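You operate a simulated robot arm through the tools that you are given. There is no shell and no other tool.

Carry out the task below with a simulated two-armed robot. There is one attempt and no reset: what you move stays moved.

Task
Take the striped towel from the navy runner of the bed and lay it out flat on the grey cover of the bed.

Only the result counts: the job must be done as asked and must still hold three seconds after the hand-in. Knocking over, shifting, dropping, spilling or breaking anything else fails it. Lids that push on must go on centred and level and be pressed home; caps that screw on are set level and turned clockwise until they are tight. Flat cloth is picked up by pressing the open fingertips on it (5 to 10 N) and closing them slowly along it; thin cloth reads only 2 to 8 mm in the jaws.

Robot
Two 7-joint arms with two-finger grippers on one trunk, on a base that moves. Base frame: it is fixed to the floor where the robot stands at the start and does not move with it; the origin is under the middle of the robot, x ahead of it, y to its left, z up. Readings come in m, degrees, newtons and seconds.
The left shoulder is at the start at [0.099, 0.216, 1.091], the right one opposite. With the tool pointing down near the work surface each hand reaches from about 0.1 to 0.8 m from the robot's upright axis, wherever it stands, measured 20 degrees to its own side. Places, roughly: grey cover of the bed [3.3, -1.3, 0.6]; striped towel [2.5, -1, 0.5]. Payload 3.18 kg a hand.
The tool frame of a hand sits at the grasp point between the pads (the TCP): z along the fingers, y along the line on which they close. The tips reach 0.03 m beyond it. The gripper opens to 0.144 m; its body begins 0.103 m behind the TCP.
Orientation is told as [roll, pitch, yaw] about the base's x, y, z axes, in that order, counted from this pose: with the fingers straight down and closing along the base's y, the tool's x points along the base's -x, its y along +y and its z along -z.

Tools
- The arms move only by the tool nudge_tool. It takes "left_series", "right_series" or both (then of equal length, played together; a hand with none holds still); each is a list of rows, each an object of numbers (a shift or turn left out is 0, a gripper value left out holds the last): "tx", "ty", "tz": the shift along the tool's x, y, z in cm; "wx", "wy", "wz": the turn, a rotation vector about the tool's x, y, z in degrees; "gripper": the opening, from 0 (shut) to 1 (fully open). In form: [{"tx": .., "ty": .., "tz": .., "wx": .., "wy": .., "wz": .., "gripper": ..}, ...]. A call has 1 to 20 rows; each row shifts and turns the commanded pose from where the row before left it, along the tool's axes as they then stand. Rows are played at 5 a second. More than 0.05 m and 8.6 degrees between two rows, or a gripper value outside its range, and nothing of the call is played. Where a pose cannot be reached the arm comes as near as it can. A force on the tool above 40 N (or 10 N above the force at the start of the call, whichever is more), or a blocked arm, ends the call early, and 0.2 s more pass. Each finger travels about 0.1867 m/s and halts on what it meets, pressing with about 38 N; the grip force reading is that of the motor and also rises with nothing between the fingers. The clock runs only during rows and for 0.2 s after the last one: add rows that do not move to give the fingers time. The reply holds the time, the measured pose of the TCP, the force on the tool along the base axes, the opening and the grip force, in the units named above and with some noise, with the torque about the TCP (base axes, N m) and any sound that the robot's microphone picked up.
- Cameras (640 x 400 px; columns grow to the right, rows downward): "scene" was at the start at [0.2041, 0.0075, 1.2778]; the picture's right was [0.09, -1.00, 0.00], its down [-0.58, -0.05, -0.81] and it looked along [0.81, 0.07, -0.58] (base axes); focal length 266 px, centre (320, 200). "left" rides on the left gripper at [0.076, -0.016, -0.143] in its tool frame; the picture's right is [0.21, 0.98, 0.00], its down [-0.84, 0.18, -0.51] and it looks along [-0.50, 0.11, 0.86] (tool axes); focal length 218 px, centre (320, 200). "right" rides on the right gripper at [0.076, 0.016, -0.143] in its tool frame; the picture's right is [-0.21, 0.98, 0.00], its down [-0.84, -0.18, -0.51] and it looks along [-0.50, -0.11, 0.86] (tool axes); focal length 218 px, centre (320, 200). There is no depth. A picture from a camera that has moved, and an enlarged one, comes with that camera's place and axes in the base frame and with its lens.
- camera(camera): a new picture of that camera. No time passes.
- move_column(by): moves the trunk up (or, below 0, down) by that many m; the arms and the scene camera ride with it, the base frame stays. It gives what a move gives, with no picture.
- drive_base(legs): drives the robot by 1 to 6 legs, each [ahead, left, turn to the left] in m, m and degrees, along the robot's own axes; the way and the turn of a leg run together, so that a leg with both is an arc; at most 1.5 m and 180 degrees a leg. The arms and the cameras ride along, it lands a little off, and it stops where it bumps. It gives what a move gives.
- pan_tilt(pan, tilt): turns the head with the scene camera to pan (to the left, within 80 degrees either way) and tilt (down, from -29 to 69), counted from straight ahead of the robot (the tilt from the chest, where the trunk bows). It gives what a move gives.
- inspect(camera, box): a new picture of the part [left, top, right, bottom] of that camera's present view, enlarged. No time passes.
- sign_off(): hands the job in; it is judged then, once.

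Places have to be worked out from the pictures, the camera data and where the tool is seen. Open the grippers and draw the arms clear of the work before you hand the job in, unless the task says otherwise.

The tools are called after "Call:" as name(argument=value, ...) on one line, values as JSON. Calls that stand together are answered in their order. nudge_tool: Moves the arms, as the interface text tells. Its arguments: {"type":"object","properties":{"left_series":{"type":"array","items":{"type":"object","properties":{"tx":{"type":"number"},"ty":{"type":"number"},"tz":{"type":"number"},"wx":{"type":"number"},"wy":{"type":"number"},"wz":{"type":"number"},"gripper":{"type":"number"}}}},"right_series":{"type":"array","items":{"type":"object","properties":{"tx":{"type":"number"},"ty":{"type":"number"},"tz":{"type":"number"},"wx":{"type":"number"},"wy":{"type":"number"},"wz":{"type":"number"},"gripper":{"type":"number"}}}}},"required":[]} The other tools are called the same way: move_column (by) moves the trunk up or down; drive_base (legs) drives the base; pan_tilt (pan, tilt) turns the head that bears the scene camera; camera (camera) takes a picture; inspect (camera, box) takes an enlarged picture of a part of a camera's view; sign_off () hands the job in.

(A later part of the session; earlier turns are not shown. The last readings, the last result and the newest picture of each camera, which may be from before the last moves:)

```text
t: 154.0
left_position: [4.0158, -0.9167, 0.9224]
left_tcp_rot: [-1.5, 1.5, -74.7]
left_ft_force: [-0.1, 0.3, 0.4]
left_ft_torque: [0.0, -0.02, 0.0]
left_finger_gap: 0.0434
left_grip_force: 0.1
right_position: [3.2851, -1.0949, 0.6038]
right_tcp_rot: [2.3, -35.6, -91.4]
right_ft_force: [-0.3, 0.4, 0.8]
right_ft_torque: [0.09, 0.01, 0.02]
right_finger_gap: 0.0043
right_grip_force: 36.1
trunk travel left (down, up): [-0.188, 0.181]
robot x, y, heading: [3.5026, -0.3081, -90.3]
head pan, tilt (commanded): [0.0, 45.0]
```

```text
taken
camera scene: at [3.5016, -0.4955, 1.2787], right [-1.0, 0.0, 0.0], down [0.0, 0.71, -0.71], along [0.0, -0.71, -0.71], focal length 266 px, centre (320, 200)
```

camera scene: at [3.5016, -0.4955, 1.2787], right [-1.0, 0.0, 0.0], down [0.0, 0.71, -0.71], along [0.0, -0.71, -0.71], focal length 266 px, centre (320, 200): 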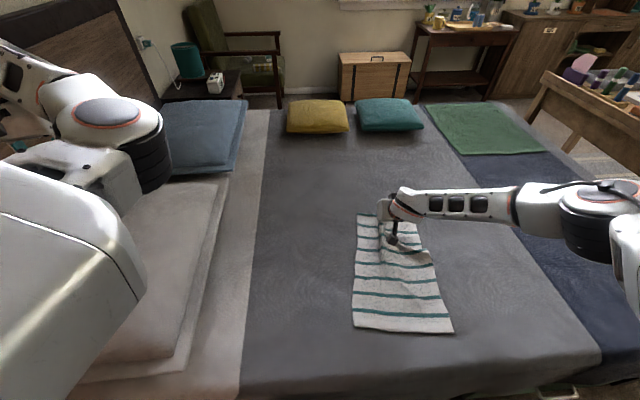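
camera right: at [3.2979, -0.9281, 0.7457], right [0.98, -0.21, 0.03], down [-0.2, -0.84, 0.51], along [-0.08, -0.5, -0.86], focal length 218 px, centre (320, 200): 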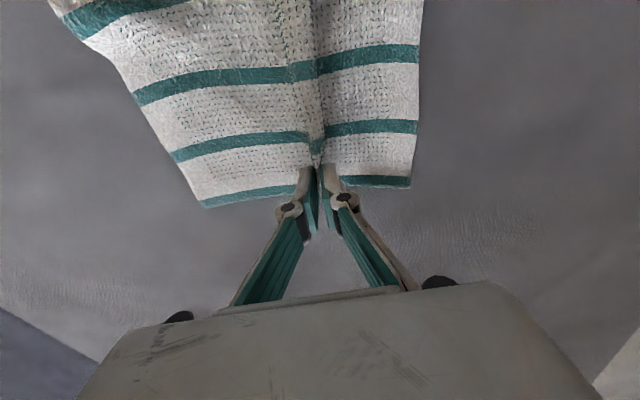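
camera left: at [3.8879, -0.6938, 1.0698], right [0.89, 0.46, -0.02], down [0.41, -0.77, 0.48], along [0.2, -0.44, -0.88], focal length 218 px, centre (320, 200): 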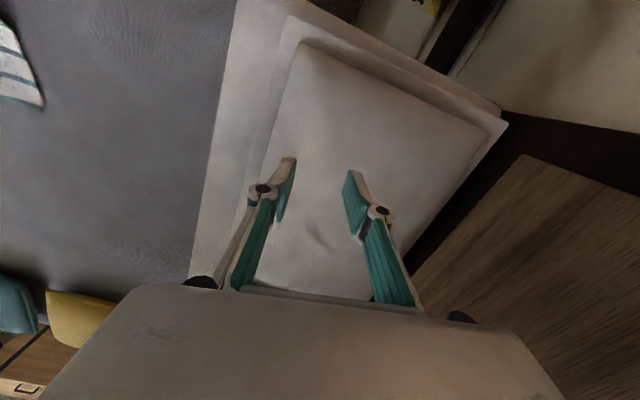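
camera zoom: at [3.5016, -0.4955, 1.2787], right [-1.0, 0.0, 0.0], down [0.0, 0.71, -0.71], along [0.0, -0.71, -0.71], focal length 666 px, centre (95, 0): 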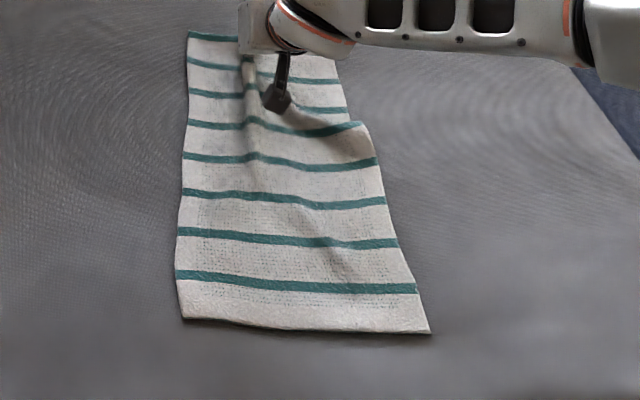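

The towel now lies from y ≈ -0.74 to -1.12, nearly flat. I lower the pinch to the surface, open the fingers gently, and withdraw along them.

Call:
nudge_tool(right_series=[{"tz": 0.5, "tx": 0.35}, {}, {"gripper": 0.05}, {"gripper": 0.1}, {"gripper": 0.15}, {"gripper": 0.2}, {}, {"tz": -1.5}, {"tz": -2}, {"tz": -3}, {"tz": -3}, {"tz": -3}, {}])

Call:
inspect(camera="scene", box=[330, 200, 490, 360])

Call:
camera(camera="right")

```text
t: 156.8
left_position: [4.0163, -0.9169, 0.9207]
left_tcp_rot: [-1.5, 1.7, -75.0]
left_ft_force: [0.4, 0.4, -0.2]
left_ft_torque: [0.03, 0.02, 0.03]
left_finger_gap: 0.0432
left_grip_force: 0.0
right_position: [3.2798, -1.0218, 0.7012]
right_tcp_rot: [2.1, -35.5, -91.4]
right_ft_force: [0.4, -0.5, -0.3]
right_ft_torque: [-0.01, -0.05, 0.02]
right_finger_gap: 0.0286
right_grip_force: 0.1
trunk travel left (down, up): [-0.188, 0.181]
robot x, y, heading: [3.5022, -0.3141, -90.3]
head pan, tilt (commanded): [0.0, 45.0]
```

```text
2.50 times, centred on (410, 280) of scene
camera zoom: at [3.5016, -0.4961, 1.2784], right [-1.0, 0.0, 0.0], down [0.0, 0.71, -0.71], along [0.0, -0.71, -0.71], focal length 666 px, centre (95, 0)
```

zoom: 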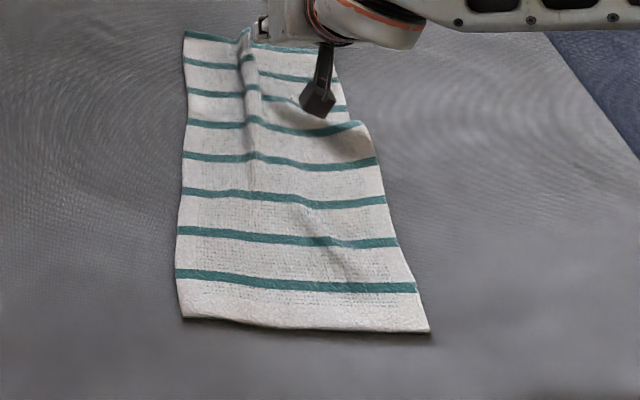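

```text
taken
camera right: at [3.2955, -0.8782, 0.772], right [0.97, -0.17, 0.15], down [-0.21, -0.39, 0.9], along [-0.1, -0.9, -0.42], focal length 218 px, centre (320, 200)
```

right: 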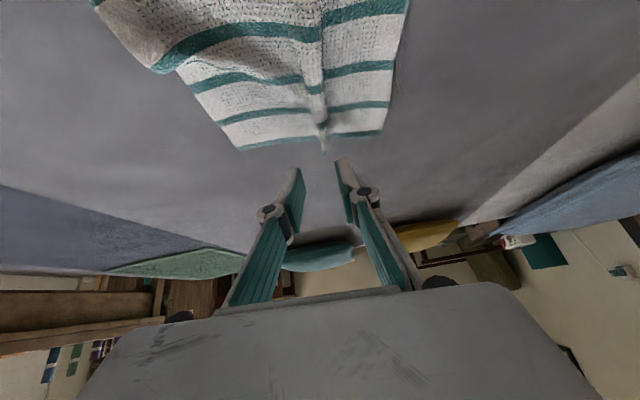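

Released cleanly; what remains is a lengthwise ridge from the pinch and a small hump on the right side. I'll draw the far-right corner outward/right to smooth that; first I back off the bed 2 cm and shift the base 12 cm right for reach.

Call:
nudge_tool(right_series=[{"tz": -1.6, "tx": -1.15}, {"tz": -1.6, "tx": -1.15}, {"tz": -0.8, "tx": -0.6}, {}])

Call:
drive_base(legs=[[-0.02, 0, 0], [0, -0.13, 0]])

Call:
camera(camera="right")

Call:
inspect(camera="scene", box=[280, 190, 440, 350])

```text
t: 157.8
left_position: [4.017, -0.9181, 0.9205]
left_tcp_rot: [-1.5, 1.6, -74.8]
left_ft_force: [0.0, 1.2, 0.0]
left_ft_torque: [0.01, -0.01, 0.01]
left_finger_gap: 0.0434
left_grip_force: 0.1
right_position: [3.2811, -1.0238, 0.7479]
right_tcp_rot: [2.3, -35.4, -91.4]
right_ft_force: [0.4, -0.9, 0.5]
right_ft_torque: [0.01, -0.03, -0.01]
right_finger_gap: 0.0287
right_grip_force: 0.0
trunk travel left (down, up): [-0.188, 0.181]
robot x, y, heading: [3.5052, -0.3079, -90.2]
head pan, tilt (commanded): [0.0, 45.0]
```

```text
t: 160.0
left_position: [3.8885, -0.8967, 0.922]
left_tcp_rot: [-1.6, 1.7, -74.8]
left_ft_force: [0.7, -0.1, -0.4]
left_ft_torque: [-0.03, -0.03, -0.01]
left_finger_gap: 0.0432
left_grip_force: 0.1
right_position: [3.1524, -1.0038, 0.7485]
right_tcp_rot: [2.4, -35.4, -91.4]
right_ft_force: [-0.1, 0.0, 0.7]
right_ft_torque: [-0.05, 0.02, 0.02]
right_finger_gap: 0.0289
right_grip_force: 0.0
trunk travel left (down, up): [-0.188, 0.181]
robot x, y, heading: [3.3725, -0.2878, -90.0]
head pan, tilt (commanded): [0.0, 45.0]
```

```text
taken
camera right: at [3.1672, -0.8602, 0.8202], right [0.97, -0.17, 0.15], down [-0.21, -0.39, 0.9], along [-0.09, -0.9, -0.42], focal length 218 px, centre (320, 200)
```

right: 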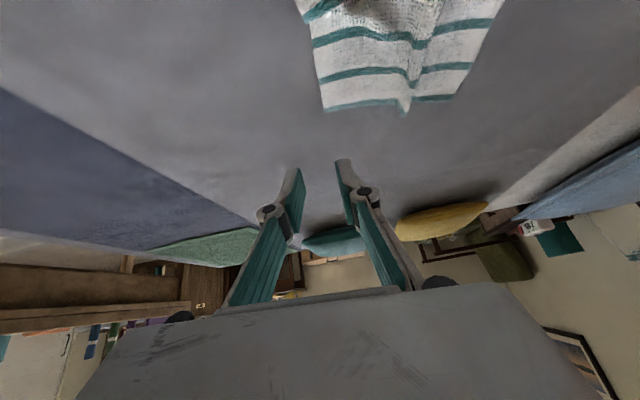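

```text
2.50 times, centred on (360, 270) of scene
camera zoom: at [3.3726, -0.4756, 1.2786], right [-1.0, 0.0, 0.0], down [0.0, 0.71, -0.71], along [0.0, -0.71, -0.71], focal length 666 px, centre (220, 25)
```

zoom: 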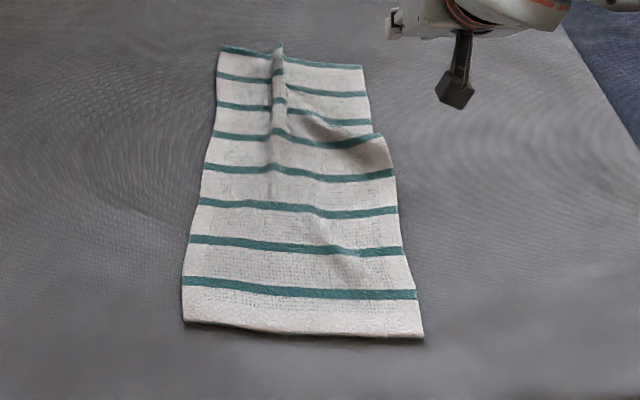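

Now the far-right corner is clear at (3.17, -1.10). I bring the right hand over it, 2.5 cm inside both edges, to just above the cloth.

Call:
nudge_tool(right_series=[{"tz": 2.81, "tx": 0.48, "ty": 0.86, "gripper": 0.28}, {"tz": 2.81, "tx": 0.48, "ty": 0.86}, {"tz": 2.81, "tx": 0.48, "ty": 0.86}, {"tz": 2.81, "tx": 0.48, "ty": 0.86}, {"tz": 2.81, "tx": 0.48, "ty": 0.86}, {}])

Call:
camera(camera="right")

Call:
inspect(camera="scene", box=[300, 190, 400, 260])

```text
t: 161.4
left_position: [3.8877, -0.8957, 0.9211]
left_tcp_rot: [-1.6, 1.6, -74.7]
left_ft_force: [0.0, 0.0, 0.4]
left_ft_torque: [0.03, 0.0, -0.01]
left_finger_gap: 0.043
left_grip_force: 0.0
right_position: [3.2, -1.0663, 0.6216]
right_tcp_rot: [2.3, -35.5, -91.4]
right_ft_force: [0.2, -0.6, 1.2]
right_ft_torque: [0.0, -0.03, 0.0]
right_finger_gap: 0.0404
right_grip_force: 0.0
trunk travel left (down, up): [-0.188, 0.181]
robot x, y, heading: [3.3757, -0.2878, -89.9]
head pan, tilt (commanded): [0.0, 45.0]
```

```text
taken
camera right: at [3.215, -0.9228, 0.6924], right [0.97, -0.17, 0.15], down [-0.21, -0.39, 0.9], along [-0.09, -0.9, -0.42], focal length 218 px, centre (320, 200)
```

right: 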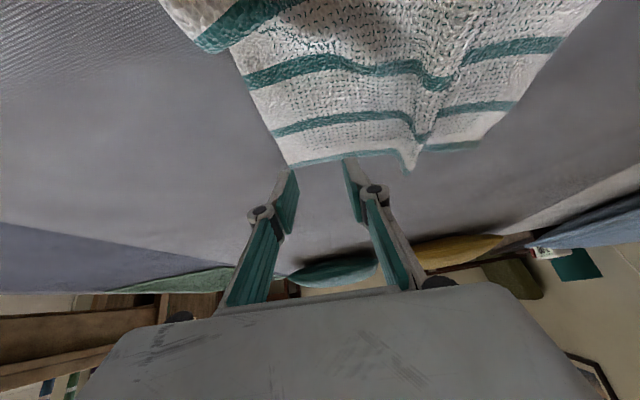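

```text
5.71 times, centred on (350, 225) of scene
camera zoom: at [3.3728, -0.4752, 1.2788], right [-1.0, 0.0, 0.0], down [0.0, 0.71, -0.71], along [0.0, -0.71, -0.71], focal length 1522 px, centre (149, 57)
```

zoom: 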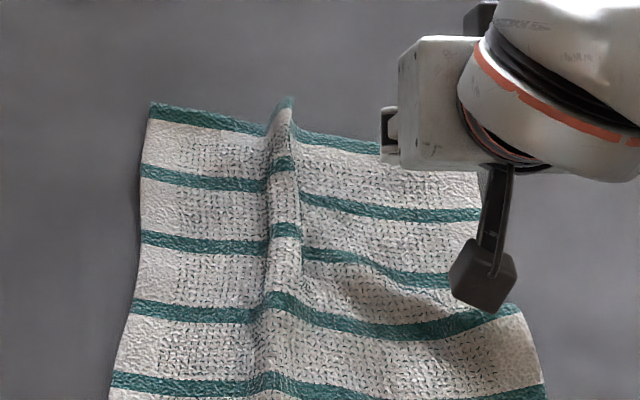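

The left fingertip would land right at the corner, so I shift 1 cm left and 0.8 cm inward, then lower to near contact.

Call:
nudge_tool(right_series=[{"ty": 1.0, "tx": 0.65, "tz": -0.46}, {"tz": 0.9, "tx": 0.64}, {"tz": 0.73, "tx": 0.52}, {}])

Call:
nudge_tool(right_series=[{"tz": 0.25, "tx": 0.17}, {"tz": 0.16, "tx": 0.12}, {}])

```text
t: 162.4
left_position: [3.8889, -0.8969, 0.9218]
left_tcp_rot: [-1.5, 1.5, -74.7]
left_ft_force: [-0.3, 0.3, -0.1]
left_ft_torque: [-0.01, -0.01, -0.02]
left_finger_gap: 0.0432
left_grip_force: 0.1
right_position: [3.2113, -1.0584, 0.6015]
right_tcp_rot: [2.3, -35.4, -91.4]
right_ft_force: [0.8, -0.2, -1.6]
right_ft_torque: [0.02, 0.01, -0.02]
right_finger_gap: 0.0403
right_grip_force: 0.0
trunk travel left (down, up): [-0.188, 0.181]
robot x, y, heading: [3.373, -0.2892, -89.6]
head pan, tilt (commanded): [0.0, 45.0]
```

```text
t: 163.2
left_position: [3.8886, -0.8967, 0.9229]
left_tcp_rot: [-1.5, 1.6, -74.8]
left_ft_force: [0.0, -0.4, 0.0]
left_ft_torque: [0.02, 0.02, 0.0]
left_finger_gap: 0.0433
left_grip_force: 0.1
right_position: [3.2108, -1.0578, 0.5962]
right_tcp_rot: [2.3, -35.5, -91.3]
right_ft_force: [0.3, 0.0, 0.8]
right_ft_torque: [-0.02, 0.0, -0.04]
right_finger_gap: 0.0404
right_grip_force: 0.0
trunk travel left (down, up): [-0.188, 0.181]
robot x, y, heading: [3.3744, -0.2821, -90.1]
head pan, tilt (commanded): [0.0, 45.0]
```

Barely touching (0.8 N). I press further in 2–3 mm steps.

Call:
nudge_tool(right_series=[{"tz": 0.25, "tx": 0.17}, {"tz": 0.16, "tx": 0.12}, {}])

```text
t: 164.0
left_position: [3.8884, -0.8952, 0.9245]
left_tcp_rot: [-1.6, 1.5, -74.8]
left_ft_force: [1.2, 0.4, 0.5]
left_ft_torque: [0.01, -0.02, 0.02]
left_finger_gap: 0.043
left_grip_force: 0.1
right_position: [3.2104, -1.0576, 0.5946]
right_tcp_rot: [2.4, -35.7, -91.3]
right_ft_force: [-2.8, 3.1, 12.5]
right_ft_torque: [0.04, 0.26, -0.08]
right_finger_gap: 0.0411
right_grip_force: 0.5
trunk travel left (down, up): [-0.188, 0.181]
robot x, y, heading: [3.3741, -0.2873, -90.2]
head pan, tilt (commanded): [0.0, 45.0]
```

12.5 N of pressure. I close slowly.

Call:
nudge_tool(right_series=[{"gripper": 0.265}, {"gripper": 0.25}, {"gripper": 0.235}, {"gripper": 0.22}, {"gripper": 0.205}, {"gripper": 0.19}, {"gripper": 0.175}, {"gripper": 0.16}, {"gripper": 0.145}, {"gripper": 0.13}, {"gripper": 0.115}, {"gripper": 0.1}])

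Call:
inspect(camera="right", box=[220, 80, 440, 218])

```text
t: 166.6
left_position: [3.8885, -0.8961, 0.9225]
left_tcp_rot: [-1.7, 1.6, -74.7]
left_ft_force: [-0.2, -1.0, -0.2]
left_ft_torque: [-0.01, 0.01, 0.0]
left_finger_gap: 0.043
left_grip_force: 0.0
right_position: [3.2115, -1.0558, 0.5924]
right_tcp_rot: [2.2, -35.5, -91.3]
right_ft_force: [2.0, 0.0, 11.4]
right_ft_torque: [-0.06, -0.04, 0.04]
right_finger_gap: 0.0142
right_grip_force: 0.0
trunk travel left (down, up): [-0.188, 0.181]
robot x, y, heading: [3.372, -0.2897, -90.1]
head pan, tilt (commanded): [0.0, 45.0]
```

```text
2.90 times, centred on (330, 149) of right
camera zoom: at [3.2258, -0.913, 0.6644], right [0.97, -0.17, 0.15], down [-0.21, -0.39, 0.9], along [-0.09, -0.9, -0.42], focal length 633 px, centre (291, 348)
```

zoom: 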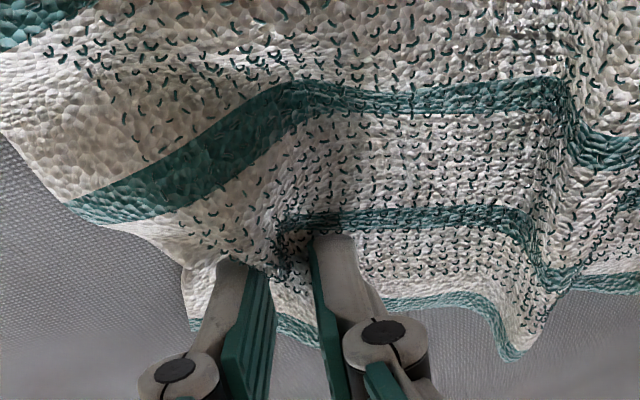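

The corner cloth is gathering between the fingers. I finish closing.

Call:
nudge_tool(right_series=[{"gripper": 0.085}, {"gripper": 0.07}, {"gripper": 0.055}, {"gripper": 0.04}, {"gripper": 0.025}, {"gripper": 0.01}, {"gripper": 0.0}, {}, {}])

Call:
inspect(camera="right", box=[220, 80, 440, 218])

```text
t: 168.6
left_position: [3.8896, -0.8955, 0.9222]
left_tcp_rot: [-1.5, 1.6, -74.8]
left_ft_force: [-0.7, -0.2, -0.7]
left_ft_torque: [-0.01, -0.01, 0.0]
left_finger_gap: 0.0432
left_grip_force: 0.1
right_position: [3.2112, -1.0572, 0.5911]
right_tcp_rot: [2.3, -35.5, -91.3]
right_ft_force: [-0.5, -1.1, 7.1]
right_ft_torque: [-0.14, 0.12, -0.04]
right_finger_gap: 0.0066
right_grip_force: 38.6
trunk travel left (down, up): [-0.188, 0.181]
robot x, y, heading: [3.3768, -0.2883, -90.2]
head pan, tilt (commanded): [0.0, 45.0]
```

```text
2.90 times, centred on (330, 149) of right
camera zoom: at [3.2253, -0.9133, 0.664], right [0.97, -0.17, 0.15], down [-0.21, -0.39, 0.9], along [-0.09, -0.9, -0.42], focal length 633 px, centre (291, 348)
```

zoom: 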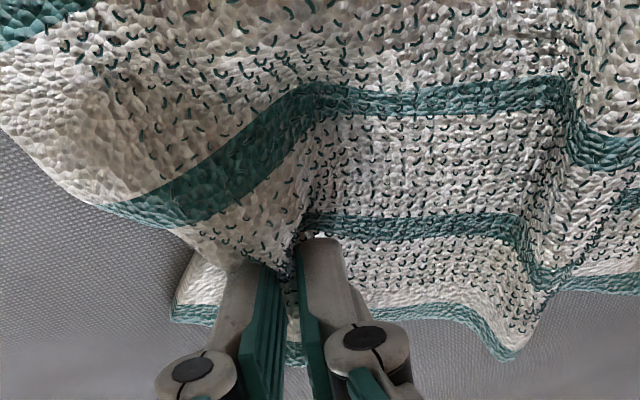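

Held firmly (6.6 mm). I lift 1 cm, pull 3 cm outward with the arm, then 4.5 cm to the right with the base.

Call:
nudge_tool(right_series=[{"tz": -0.8, "tx": -0.57}, {"tz": 0.58, "tx": -0.815}, {"tz": 0.58, "tx": -0.815}, {"tz": 0.58, "tx": -0.815}, {}])

Call:
drive_base(legs=[[0, -0.045, 0]])

Call:
inspect(camera="scene", box=[260, 190, 420, 350])

Call:
camera(camera="right")

```text
t: 169.8
left_position: [3.8887, -0.8952, 0.9214]
left_tcp_rot: [-1.6, 1.6, -74.8]
left_ft_force: [-0.7, -0.3, -0.4]
left_ft_torque: [0.0, 0.02, -0.01]
left_finger_gap: 0.0431
left_grip_force: 0.0
right_position: [3.2113, -1.0873, 0.5997]
right_tcp_rot: [2.4, -35.5, -91.2]
right_ft_force: [0.8, 2.5, 2.4]
right_ft_torque: [0.0, 0.06, -0.09]
right_finger_gap: 0.0014
right_grip_force: 29.3
trunk travel left (down, up): [-0.188, 0.181]
robot x, y, heading: [3.3765, -0.2855, -90.1]
head pan, tilt (commanded): [0.0, 45.0]
```

```text
t: 170.9
left_position: [3.843, -0.8958, 0.9219]
left_tcp_rot: [-1.4, 1.5, -74.8]
left_ft_force: [-0.5, 0.7, 0.6]
left_ft_torque: [0.0, 0.0, -0.02]
left_finger_gap: 0.0432
left_grip_force: 0.0
right_position: [3.166, -1.0874, 0.5996]
right_tcp_rot: [2.3, -35.5, -91.4]
right_ft_force: [-0.7, 2.8, 2.9]
right_ft_torque: [0.14, -0.05, -0.01]
right_finger_gap: 0.0018
right_grip_force: 29.1
trunk travel left (down, up): [-0.188, 0.181]
robot x, y, heading: [3.3295, -0.2896, -90.1]
head pan, tilt (commanded): [0.0, 45.0]
```

```text
2.50 times, centred on (340, 270) of scene
camera zoom: at [3.328, -0.4753, 1.2787], right [-1.0, 0.0, 0.0], down [0.0, 0.71, -0.71], along [0.0, -0.71, -0.71], focal length 666 px, centre (270, 25)
```

zoom: 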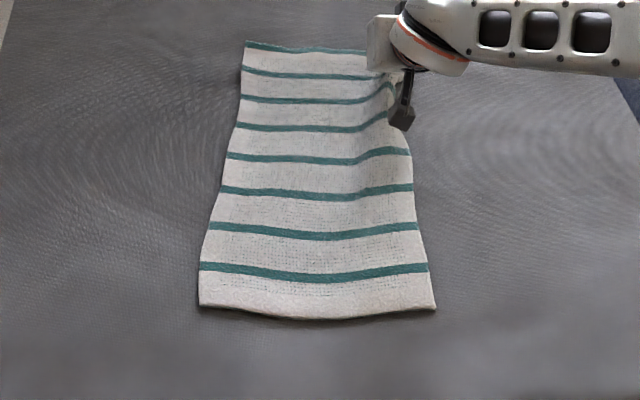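

```text
taken
camera right: at [3.1803, -0.9439, 0.6728], right [0.97, -0.17, 0.15], down [-0.21, -0.39, 0.9], along [-0.09, -0.9, -0.42], focal length 218 px, centre (320, 200)
```

right: 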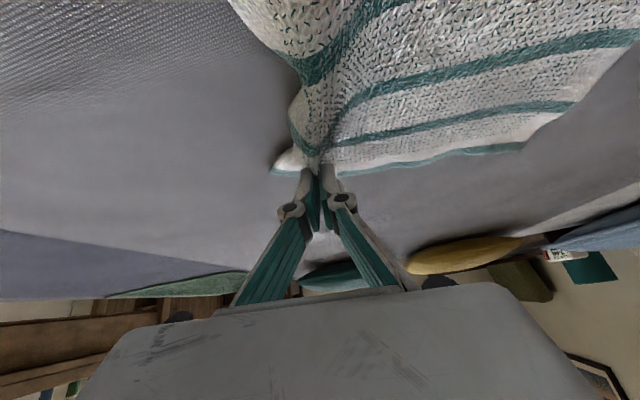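

The ridge is gone and the towel is nearly perfectly flat. I pull 2 cm more to the right, then set down, open and withdraw.

Call:
drive_base(legs=[[0, -0.02, 0]])

Call:
nudge_tool(right_series=[{"tz": 0.4, "tx": 0.28}, {}, {"gripper": 0.05}, {"gripper": 0.1}, {"gripper": 0.15}, {"gripper": 0.2}, {}, {"tz": -1}, {"tz": -1.5}, {"tz": -2.5}, {"tz": -3}, {"tz": -3}, {}])

Call:
inspect(camera="scene", box=[240, 190, 400, 350])

Call:
camera(camera="right")

```text
t: 171.7
left_position: [3.8235, -0.8963, 0.9213]
left_tcp_rot: [-1.5, 1.5, -74.8]
left_ft_force: [0.4, 0.3, 0.5]
left_ft_torque: [0.02, -0.01, 0.01]
left_finger_gap: 0.0433
left_grip_force: 0.0
right_position: [3.1464, -1.0867, 0.6001]
right_tcp_rot: [2.3, -35.6, -91.4]
right_ft_force: [0.5, 2.3, 1.9]
right_ft_torque: [0.02, -0.04, -0.02]
right_finger_gap: 0.0027
right_grip_force: 35.9
trunk travel left (down, up): [-0.188, 0.181]
robot x, y, heading: [3.3087, -0.2853, -90.0]
head pan, tilt (commanded): [0.0, 45.0]
```

```text
t: 174.5
left_position: [3.8242, -0.8965, 0.9212]
left_tcp_rot: [-1.5, 1.7, -74.8]
left_ft_force: [-0.2, -0.6, 0.0]
left_ft_torque: [0.03, 0.03, -0.02]
left_finger_gap: 0.0432
left_grip_force: 0.1
right_position: [3.1436, -1.024, 0.687]
right_tcp_rot: [2.3, -35.4, -91.4]
right_ft_force: [0.1, -0.6, 0.7]
right_ft_torque: [-0.01, 0.01, 0.02]
right_finger_gap: 0.0285
right_grip_force: 0.1
trunk travel left (down, up): [-0.188, 0.181]
robot x, y, heading: [3.3141, -0.2866, -90.1]
head pan, tilt (commanded): [0.0, 45.0]
```

```text
2.50 times, centred on (320, 270) of scene
camera zoom: at [3.309, -0.4758, 1.2785], right [-1.0, 0.0, 0.0], down [0.0, 0.71, -0.71], along [0.0, -0.71, -0.71], focal length 666 px, centre (320, 25)
```

zoom: 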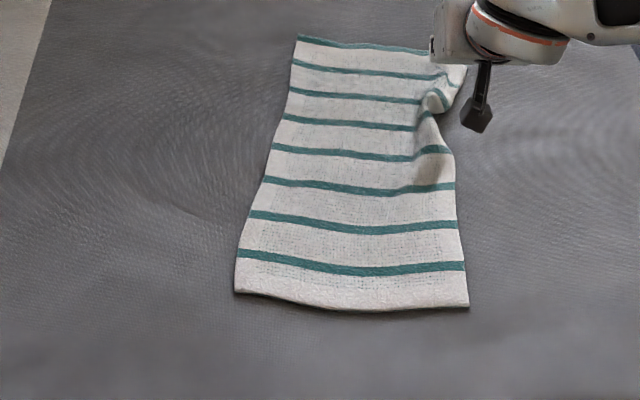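

```text
taken
camera right: at [3.1584, -0.8806, 0.7579], right [0.97, -0.17, 0.15], down [-0.21, -0.39, 0.9], along [-0.09, -0.9, -0.42], focal length 218 px, centre (320, 200)
```

right: 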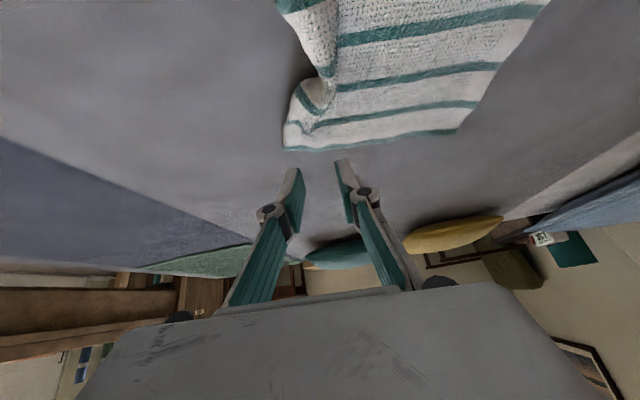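

Far edge straight now; a small tuck remains on the right edge near the far corner. I move the hand aside to view it properly.

Call:
nudge_tool(right_series=[{"tz": -2.4, "tx": -1.7, "ty": -2}, {"tz": -2.4, "tx": -1.7, "ty": -2}, {"tz": -1, "tx": 1.4, "ty": -3}, {"tz": -1, "tx": 1.4, "ty": -3}, {"ty": -3}, {}])

Call:
inspect(camera="scene", box=[280, 190, 380, 290])

Call:
camera(camera="right")

```text
t: 175.9
left_position: [3.8244, -0.8955, 0.9227]
left_tcp_rot: [-1.4, 1.6, -74.8]
left_ft_force: [-0.5, 0.0, 0.3]
left_ft_torque: [-0.01, 0.0, 0.0]
left_finger_gap: 0.0429
left_grip_force: 0.1
right_position: [3.0121, -0.9897, 0.74]
right_tcp_rot: [2.3, -35.5, -91.3]
right_ft_force: [0.6, 0.3, -0.1]
right_ft_torque: [0.0, 0.03, -0.01]
right_finger_gap: 0.0287
right_grip_force: 0.2
trunk travel left (down, up): [-0.188, 0.181]
robot x, y, heading: [3.3108, -0.2873, -90.0]
head pan, tilt (commanded): [0.0, 45.0]
```

```text
4.00 times, centred on (330, 240) of scene
camera zoom: at [3.3093, -0.4755, 1.2786], right [-1.0, 0.0, 0.0], down [0.0, 0.71, -0.71], along [0.0, -0.71, -0.71], focal length 1065 px, centre (280, 40)
```

zoom: 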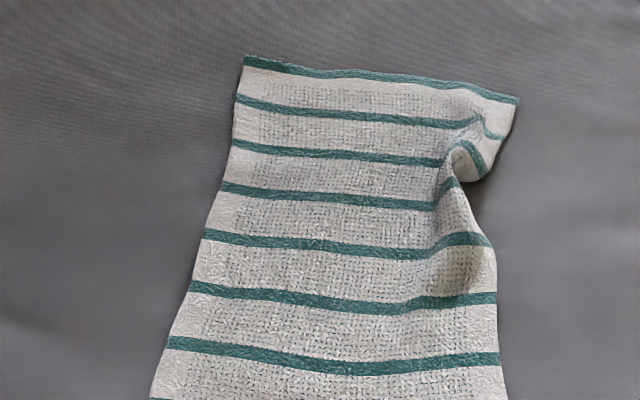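

```text
taken
camera right: at [3.0264, -0.8466, 0.813], right [0.97, -0.17, 0.15], down [-0.21, -0.39, 0.9], along [-0.09, -0.9, -0.42], focal length 218 px, centre (320, 200)
```

right: 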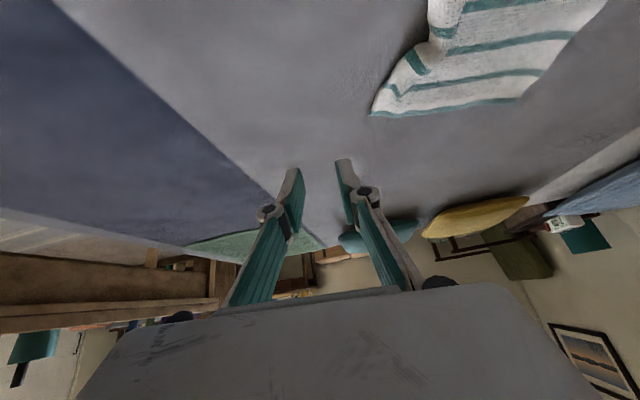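

The towel's right edge still has about 4 cm of slack in a small tuck near the far-right corner. Pulling the near-right corner gently toward me will take it out, so I bring the right hand back to vertical and retreat the base for that reach.

Call:
nudge_tool(right_series=[{"tx": 1.6, "tz": -1.2, "wy": 5}, {"tx": 1.6, "tz": -1.2, "wy": 5}, {"tx": 1.6, "tz": -1.1, "wy": 5}, {"tx": 1.6, "tz": -1.0, "wy": 5}, {"tx": 1.6, "tz": -0.9, "wy": 5}, {"tx": 1.6, "tz": -0.8, "wy": 5}, {"tx": 1.6, "tz": -0.5, "wy": 5.4}, {}])

Call:
drive_base(legs=[[-0.12, 0, 0]])

Call:
camera(camera="scene")

Call:
camera(camera="right")

```text
t: 177.7
left_position: [3.8241, -0.8958, 0.9223]
left_tcp_rot: [-1.5, 1.6, -74.7]
left_ft_force: [0.4, 0.5, 0.6]
left_ft_torque: [0.03, 0.03, -0.01]
left_finger_gap: 0.0432
left_grip_force: 0.1
right_position: [3.011, -0.8597, 0.7631]
right_tcp_rot: [1.9, 0.0, -90.1]
right_ft_force: [-0.3, -0.4, -1.0]
right_ft_torque: [0.02, 0.0, -0.04]
right_finger_gap: 0.0286
right_grip_force: 0.0
trunk travel left (down, up): [-0.188, 0.181]
robot x, y, heading: [3.3106, -0.2887, -90.4]
head pan, tilt (commanded): [0.0, 45.0]
```

```text
t: 179.0
left_position: [3.8251, -0.7767, 0.9222]
left_tcp_rot: [-1.6, 1.7, -74.7]
left_ft_force: [0.5, 0.3, -0.1]
left_ft_torque: [-0.1, 0.0, 0.03]
left_finger_gap: 0.0431
left_grip_force: 0.1
right_position: [3.011, -0.7423, 0.7636]
right_tcp_rot: [1.8, -0.2, -90.0]
right_ft_force: [-0.5, 0.7, 1.1]
right_ft_torque: [-0.02, 0.01, -0.03]
right_finger_gap: 0.0288
right_grip_force: 0.1
trunk travel left (down, up): [-0.188, 0.181]
robot x, y, heading: [3.3115, -0.1672, -90.2]
head pan, tilt (commanded): [0.0, 45.0]
```

```text
taken
camera scene: at [3.3095, -0.3566, 1.2788], right [-1.0, 0.0, 0.0], down [0.0, 0.71, -0.71], along [0.0, -0.71, -0.71], focal length 266 px, centre (320, 200)
```

scene: 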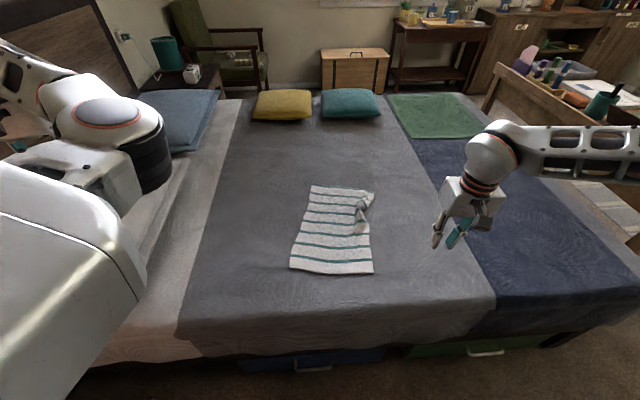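

```text
taken
camera right: at [3.0237, -0.6676, 0.9062], right [0.98, -0.21, 0.03], down [-0.2, -0.84, 0.5], along [-0.08, -0.5, -0.86], focal length 218 px, centre (320, 200)
```

right: 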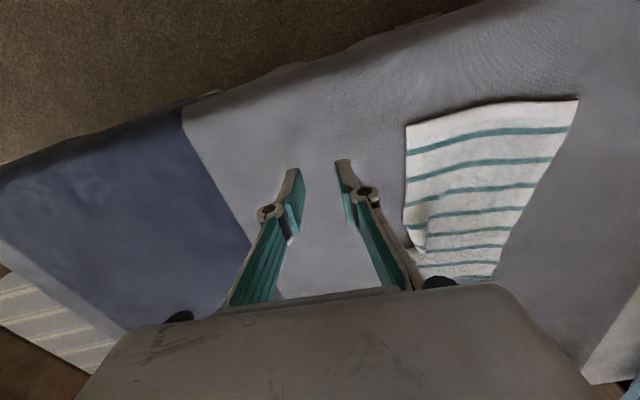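

The view is clear: near-right corner at (3.15, -0.765). I move the right hand over a point 2.5 cm inside it and descend close to the cloth.

Call:
nudge_tool(right_series=[{"ty": 4.05, "tx": -1.25, "gripper": 0.28}, {"ty": 4.05, "tx": -1.25}, {"ty": 4.05, "tx": -1.25}, {"ty": 4.05, "tx": -1.25}, {"tz": 3.8}, {"tz": 3.8}, {"tz": 3.8}, {"tz": 3.8}, {}])

Call:
camera(camera="right")

Call:
nudge_tool(right_series=[{"tz": 0.6}, {"tz": 0.4}, {}])

```text
t: 181.0
left_position: [3.8247, -0.778, 0.9223]
left_tcp_rot: [-1.5, 1.6, -74.7]
left_ft_force: [-0.2, 0.3, 0.2]
left_ft_torque: [-0.03, 0.0, -0.03]
left_finger_gap: 0.0433
left_grip_force: 0.1
right_position: [3.1764, -0.7917, 0.6198]
right_tcp_rot: [1.7, -0.1, -90.0]
right_ft_force: [0.0, -0.6, -0.5]
right_ft_torque: [0.01, 0.03, -0.02]
right_finger_gap: 0.0404
right_grip_force: 0.1
trunk travel left (down, up): [-0.188, 0.181]
robot x, y, heading: [3.3103, -0.1696, -90.1]
head pan, tilt (commanded): [0.0, 45.0]
```

```text
taken
camera right: at [3.1896, -0.717, 0.7615], right [0.98, -0.21, 0.03], down [-0.2, -0.84, 0.5], along [-0.08, -0.5, -0.86], focal length 218 px, centre (320, 200)
```

right: 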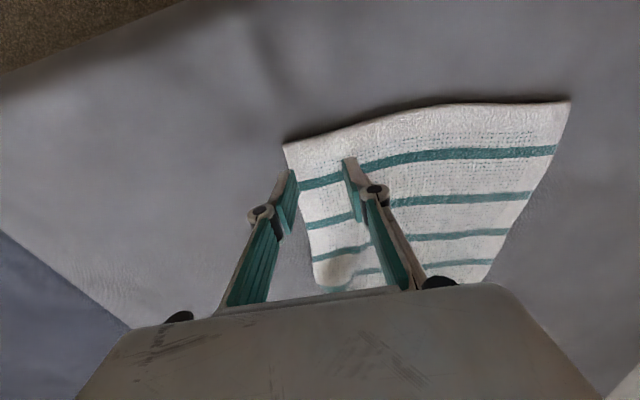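

```text
t: 181.8
left_position: [3.8262, -0.7778, 0.9214]
left_tcp_rot: [-1.5, 1.6, -74.7]
left_ft_force: [-0.2, -0.2, -0.4]
left_ft_torque: [0.03, -0.01, 0.05]
left_finger_gap: 0.043
left_grip_force: 0.1
right_position: [3.179, -0.7931, 0.6081]
right_tcp_rot: [2.0, -0.1, -89.9]
right_ft_force: [-0.3, 0.0, -0.2]
right_ft_torque: [0.02, 0.01, 0.02]
right_finger_gap: 0.0401
right_grip_force: 0.0
trunk travel left (down, up): [-0.188, 0.181]
robot x, y, heading: [3.3099, -0.1704, -90.0]
head pan, tilt (commanded): [0.0, 45.0]
```

Both fingertips are over the corner. I lower to contact and press.

Call:
nudge_tool(right_series=[{"tz": 0.6}, {"tz": 0.4}, {"tz": 0.3}, {}])

```text
t: 182.8
left_position: [3.825, -0.7777, 0.9229]
left_tcp_rot: [-1.5, 1.6, -74.6]
left_ft_force: [0.0, 1.1, 0.1]
left_ft_torque: [-0.02, -0.01, 0.05]
left_finger_gap: 0.0431
left_grip_force: 0.1
right_position: [3.1787, -0.793, 0.594]
right_tcp_rot: [1.8, -0.1, -90.1]
right_ft_force: [0.1, 0.0, 1.9]
right_ft_torque: [0.01, 0.03, -0.02]
right_finger_gap: 0.0405
right_grip_force: 0.2
trunk travel left (down, up): [-0.188, 0.181]
robot x, y, heading: [3.3127, -0.1764, -90.1]
head pan, tilt (commanded): [0.0, 45.0]
```

Call:
nudge_tool(right_series=[{"tz": 0.2}, {"tz": 0.1}, {}])

```text
t: 183.6
left_position: [3.8251, -0.777, 0.9236]
left_tcp_rot: [-1.6, 1.5, -74.7]
left_ft_force: [0.3, -0.4, 0.1]
left_ft_torque: [0.02, -0.03, 0.01]
left_finger_gap: 0.0432
left_grip_force: 0.0
right_position: [3.1781, -0.7921, 0.594]
right_tcp_rot: [1.7, -0.3, -90.0]
right_ft_force: [-2.9, 0.6, 15.1]
right_ft_torque: [0.06, 0.43, -0.01]
right_finger_gap: 0.0409
right_grip_force: 0.7
trunk travel left (down, up): [-0.188, 0.181]
robot x, y, heading: [3.3118, -0.1712, -90.2]
head pan, tilt (commanded): [0.0, 45.0]
```

Pressure is 15 N; I ease a little and close slowly.

Call:
nudge_tool(right_series=[{"tz": -0.07, "gripper": 0.265}, {"gripper": 0.25}, {"gripper": 0.235}, {"gripper": 0.22}, {"gripper": 0.205}, {"gripper": 0.19}, {"gripper": 0.175}, {"gripper": 0.16}, {"gripper": 0.145}, {"gripper": 0.13}, {"gripper": 0.115}, {"gripper": 0.1}, {"gripper": 0.085}, {"gripper": 0.07}])

Call:
inspect(camera="right", box=[220, 100, 440, 238])

```text
t: 186.6
left_position: [3.8264, -0.7778, 0.922]
left_tcp_rot: [-1.6, 1.6, -74.7]
left_ft_force: [0.2, 0.8, -0.4]
left_ft_torque: [0.0, -0.01, -0.02]
left_finger_gap: 0.0431
left_grip_force: 0.1
right_position: [3.1809, -0.793, 0.5905]
right_tcp_rot: [1.7, 0.0, -90.0]
right_ft_force: [1.8, 1.6, 4.6]
right_ft_torque: [0.06, -0.02, -0.01]
right_finger_gap: 0.0091
right_grip_force: 0.1
trunk travel left (down, up): [-0.188, 0.181]
robot x, y, heading: [3.3138, -0.1688, -90.2]
head pan, tilt (commanded): [0.0, 45.0]
```

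```text
2.90 times, centred on (330, 169) of right
camera zoom: at [3.1919, -0.7178, 0.7344], right [0.98, -0.21, 0.03], down [-0.2, -0.84, 0.5], along [-0.08, -0.5, -0.86], focal length 633 px, centre (291, 290)
```

zoom: 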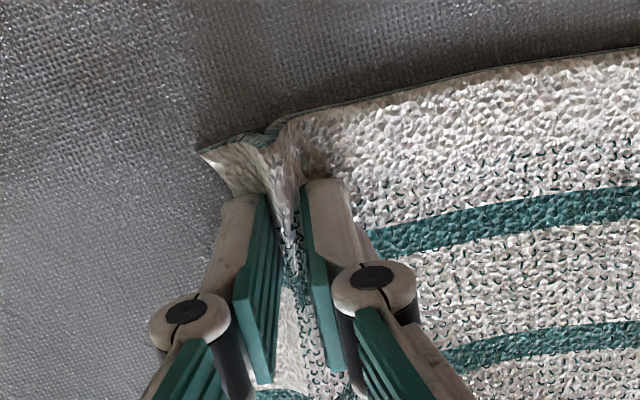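

A clean fold is between the pads. I close fully.

Call:
nudge_tool(right_series=[{"gripper": 0.055}, {"gripper": 0.04}, {"gripper": 0.025}, {"gripper": 0.01}, {"gripper": 0.0}, {}, {}])

```text
t: 188.2
left_position: [3.826, -0.7782, 0.9219]
left_tcp_rot: [-1.4, 1.6, -74.6]
left_ft_force: [0.5, -0.7, 0.4]
left_ft_torque: [-0.01, 0.01, -0.01]
left_finger_gap: 0.0432
left_grip_force: 0.1
right_position: [3.1798, -0.7939, 0.5926]
right_tcp_rot: [1.9, -0.2, -89.9]
right_ft_force: [0.5, -0.1, 1.1]
right_ft_torque: [0.0, 0.05, 0.03]
right_finger_gap: 0.0074
right_grip_force: 41.6
trunk travel left (down, up): [-0.188, 0.181]
robot x, y, heading: [3.3085, -0.1677, -90.1]
head pan, tilt (commanded): [0.0, 45.0]
```

Held (7.4 mm, 41 N). I lift slightly and pull 4 cm toward me.

Call:
nudge_tool(right_series=[{"tz": -0.7}, {"tx": 0.8}, {"tx": 0.8}, {"tx": 0.8}, {"tx": 0.8}, {"tx": 0.8}, {}])

Call:
inspect(camera="scene", box=[270, 170, 400, 290])

```text
t: 189.8
left_position: [3.8258, -0.7779, 0.9216]
left_tcp_rot: [-1.6, 1.6, -74.7]
left_ft_force: [0.1, 0.2, 1.1]
left_ft_torque: [0.02, 0.03, 0.04]
left_finger_gap: 0.0432
left_grip_force: 0.0
right_position: [3.179, -0.7544, 0.6001]
right_tcp_rot: [1.8, -0.1, -90.0]
right_ft_force: [0.3, -0.6, -0.1]
right_ft_torque: [-0.02, -0.06, 0.0]
right_finger_gap: 0.0052
right_grip_force: 32.2
trunk travel left (down, up): [-0.188, 0.181]
robot x, y, heading: [3.3117, -0.1704, -90.1]
head pan, tilt (commanded): [0.0, 45.0]
```

```text
3.33 times, centred on (335, 230) of scene
camera zoom: at [3.3096, -0.3575, 1.2787], right [-1.0, 0.0, 0.0], down [0.0, 0.71, -0.71], along [0.0, -0.71, -0.71], focal length 888 px, centre (270, 100)
```

zoom: 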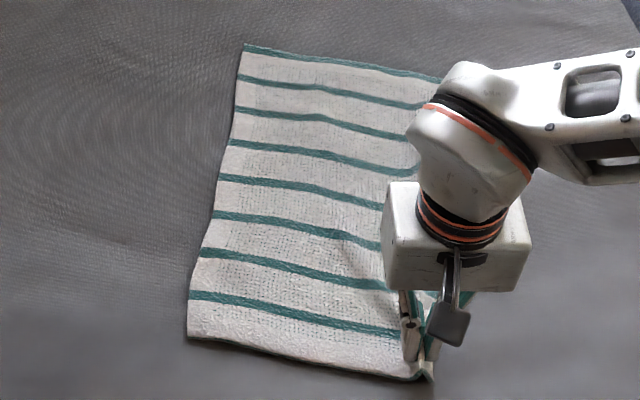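

The towel tracks nicely. I pull 1.5 cm to the right to stretch the near edge, then set down, open and lift away.

Call:
nudge_tool(right_series=[{"ty": -0.75}, {"ty": -0.75}, {"tz": 0.5}, {}, {"gripper": 0.04}, {"gripper": 0.08}, {"gripper": 0.12}, {"gripper": 0.16}, {"gripper": 0.2}, {}, {"tz": -1}, {"tz": -2}, {"tz": -3}, {"tz": -4}, {"tz": -4}, {}])

Call:
nudge_tool(right_series=[{"ty": -4}, {"ty": -4}, {"ty": -4}, {"ty": -4}, {}])

Call:
inspect(camera="scene", box=[270, 170, 400, 290])

Call:
camera(camera="right")

```text
t: 193.2
left_position: [3.8244, -0.7786, 0.922]
left_tcp_rot: [-1.4, 1.7, -74.8]
left_ft_force: [0.2, 0.4, -0.3]
left_ft_torque: [0.02, -0.01, -0.03]
left_finger_gap: 0.0433
left_grip_force: 0.2
right_position: [3.1589, -0.7536, 0.732]
right_tcp_rot: [1.7, 0.0, -90.1]
right_ft_force: [-0.6, -0.7, -0.2]
right_ft_torque: [-0.02, 0.01, 0.02]
right_finger_gap: 0.0292
right_grip_force: 0.0
trunk travel left (down, up): [-0.188, 0.181]
robot x, y, heading: [3.3118, -0.1697, -90.4]
head pan, tilt (commanded): [0.0, 45.0]
```

```text
t: 194.4
left_position: [3.8251, -0.7776, 0.9212]
left_tcp_rot: [-1.5, 1.7, -74.8]
left_ft_force: [1.0, -0.2, 1.2]
left_ft_torque: [0.0, -0.02, 0.01]
left_finger_gap: 0.0432
left_grip_force: 0.0
right_position: [2.9993, -0.7544, 0.7281]
right_tcp_rot: [1.8, -0.1, -89.9]
right_ft_force: [-0.3, -0.6, -0.1]
right_ft_torque: [0.04, -0.01, -0.01]
right_finger_gap: 0.0287
right_grip_force: 0.0
trunk travel left (down, up): [-0.188, 0.181]
robot x, y, heading: [3.3088, -0.1718, -90.1]
head pan, tilt (commanded): [0.0, 45.0]
```

```text
3.33 times, centred on (335, 230) of scene
camera zoom: at [3.3098, -0.3577, 1.2786], right [-1.0, 0.0, 0.0], down [0.0, 0.71, -0.71], along [0.0, -0.71, -0.71], focal length 888 px, centre (270, 100)
```

zoom: 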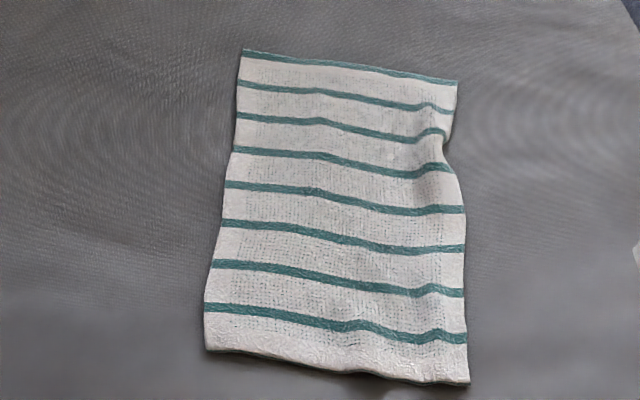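

```text
taken
camera right: at [3.0106, -0.679, 0.8707], right [0.98, -0.21, 0.03], down [-0.2, -0.84, 0.5], along [-0.08, -0.5, -0.86], focal length 218 px, centre (320, 200)
```

right: 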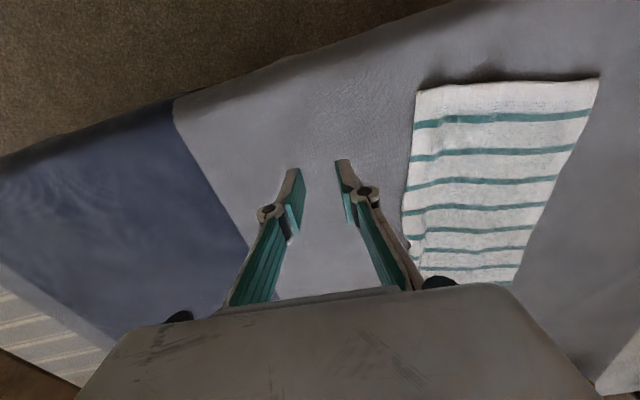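

The towel is now almost entirely flat on the grey cover: corners at about (3.34,-1.15), (3.09,-1.10), (3.37,-0.76), (3.14,-0.72). I look closely at the small tuck left on the right edge.

Call:
inspect(camera="scene", box=[335, 180, 375, 220])

Call:
inspect(camera="right", box=[380, 60, 620, 290])

```text
10.00 times, centred on (355, 200) of scene
camera zoom: at [3.3098, -0.3577, 1.2786], right [-1.0, 0.0, 0.0], down [0.0, 0.71, -0.71], along [0.0, -0.71, -0.71], focal length 2663 px, centre (-30, 200)
```

zoom: 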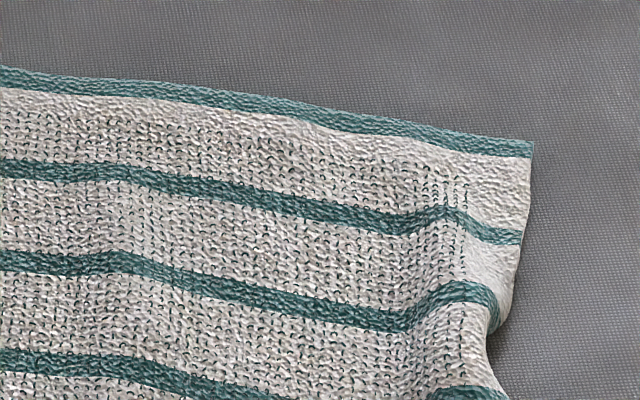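

```text
1.74 times, centred on (500, 175) of right
camera zoom: at [3.0106, -0.679, 0.8707], right [0.98, -0.21, 0.03], down [-0.2, -0.84, 0.5], along [-0.08, -0.5, -0.86], focal length 380 px, centre (7, 244)
```

zoom: 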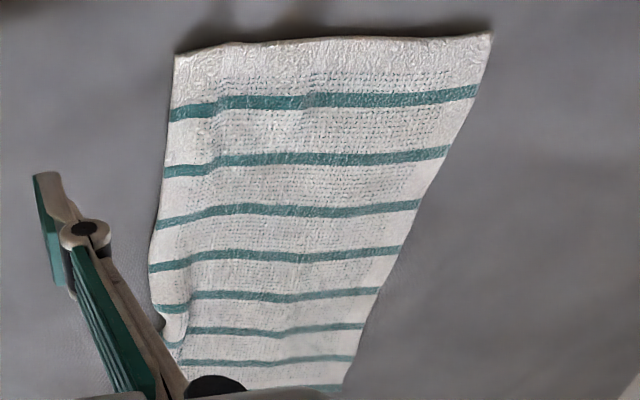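

It is close to fully spread; only soft wrinkles near the right edge remain. I'll smooth them by pressing lightly with the open fingertips on the near-right part and dragging it a few centimetres to the right.

Call:
nudge_tool(right_series=[{"ty": 4.3, "gripper": 0.25}, {"ty": 4.3}, {"ty": 4.3}, {"ty": 4.2}, {"tz": 4}, {"tz": 4}, {"tz": 3}, {"tz": 1.5}, {}])

Call:
camera(camera="right")

```text
t: 196.4
left_position: [3.8244, -0.7774, 0.9215]
left_tcp_rot: [-1.5, 1.6, -74.7]
left_ft_force: [0.0, -0.2, -0.1]
left_ft_torque: [0.01, 0.01, -0.01]
left_finger_gap: 0.0433
left_grip_force: 0.0
right_position: [3.1752, -0.7534, 0.6077]
right_tcp_rot: [1.7, -0.2, -90.0]
right_ft_force: [0.4, 0.3, -0.1]
right_ft_torque: [-0.01, 0.01, 0.0]
right_finger_gap: 0.0359
right_grip_force: 0.0
trunk travel left (down, up): [-0.188, 0.181]
robot x, y, heading: [3.3097, -0.168, -90.2]
head pan, tilt (commanded): [0.0, 45.0]
```

```text
taken
camera right: at [3.1871, -0.6783, 0.75], right [0.98, -0.21, 0.03], down [-0.2, -0.84, 0.5], along [-0.08, -0.5, -0.86], focal length 218 px, centre (320, 200)
```

right: 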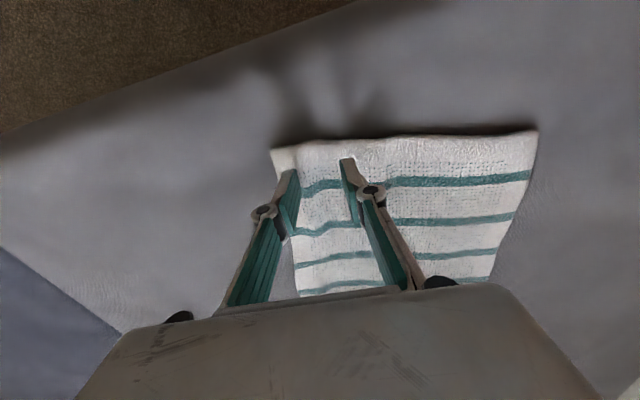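

The tips are above the near-right corner area. I lower to a light press.

Call:
nudge_tool(right_series=[{"tz": 0.6}, {"tz": 0.5}, {"tz": 0.3}, {"tz": 0.15}, {}])

```text
t: 197.6
left_position: [3.8252, -0.777, 0.9233]
left_tcp_rot: [-1.6, 1.5, -74.7]
left_ft_force: [0.6, 0.7, -0.7]
left_ft_torque: [0.03, -0.04, 0.0]
left_finger_gap: 0.0433
left_grip_force: 0.0
right_position: [3.1756, -0.7535, 0.5939]
right_tcp_rot: [1.8, -0.1, -90.0]
right_ft_force: [-1.4, -0.1, 9.1]
right_ft_torque: [0.0, 0.25, 0.0]
right_finger_gap: 0.0361
right_grip_force: 0.0
trunk travel left (down, up): [-0.188, 0.181]
robot x, y, heading: [3.3142, -0.1662, -90.2]
head pan, tilt (commanded): [0.0, 45.0]
```

9 N of press. I drag 2.5 cm to the right, slowly, and lift off.

Call:
nudge_tool(right_series=[{"ty": -0.4}, {"ty": -0.4}, {"ty": -0.4}, {"ty": -0.4}, {"ty": -0.4}, {"ty": -0.5}, {}])

Call:
inspect(camera="scene", box=[270, 170, 400, 290])

```text
t: 199.2
left_position: [3.8253, -0.7778, 0.9223]
left_tcp_rot: [-1.5, 1.6, -74.7]
left_ft_force: [-0.4, 0.4, 0.0]
left_ft_torque: [-0.07, 0.0, -0.01]
left_finger_gap: 0.0433
left_grip_force: 0.0
right_position: [3.1502, -0.7527, 0.5924]
right_tcp_rot: [1.8, -0.1, -90.0]
right_ft_force: [2.0, -0.1, 7.6]
right_ft_torque: [0.04, -0.13, -0.02]
right_finger_gap: 0.0343
right_grip_force: 6.3
trunk travel left (down, up): [-0.188, 0.181]
robot x, y, heading: [3.3057, -0.1725, -90.0]
head pan, tilt (commanded): [0.0, 45.0]
```

```text
3.33 times, centred on (335, 230) of scene
camera zoom: at [3.3096, -0.3571, 1.2787], right [-1.0, 0.0, 0.0], down [0.0, 0.71, -0.71], along [0.0, -0.71, -0.71], focal length 888 px, centre (270, 100)
```

zoom: 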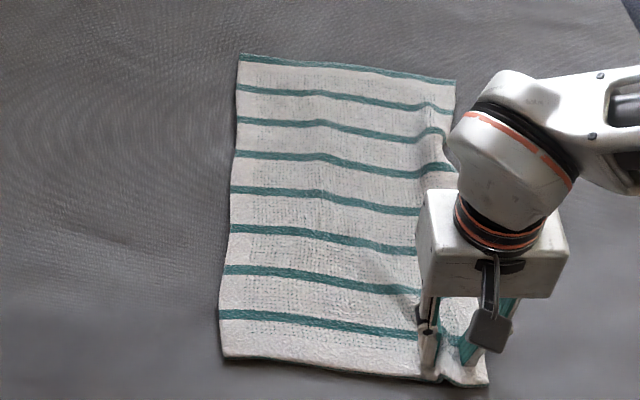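

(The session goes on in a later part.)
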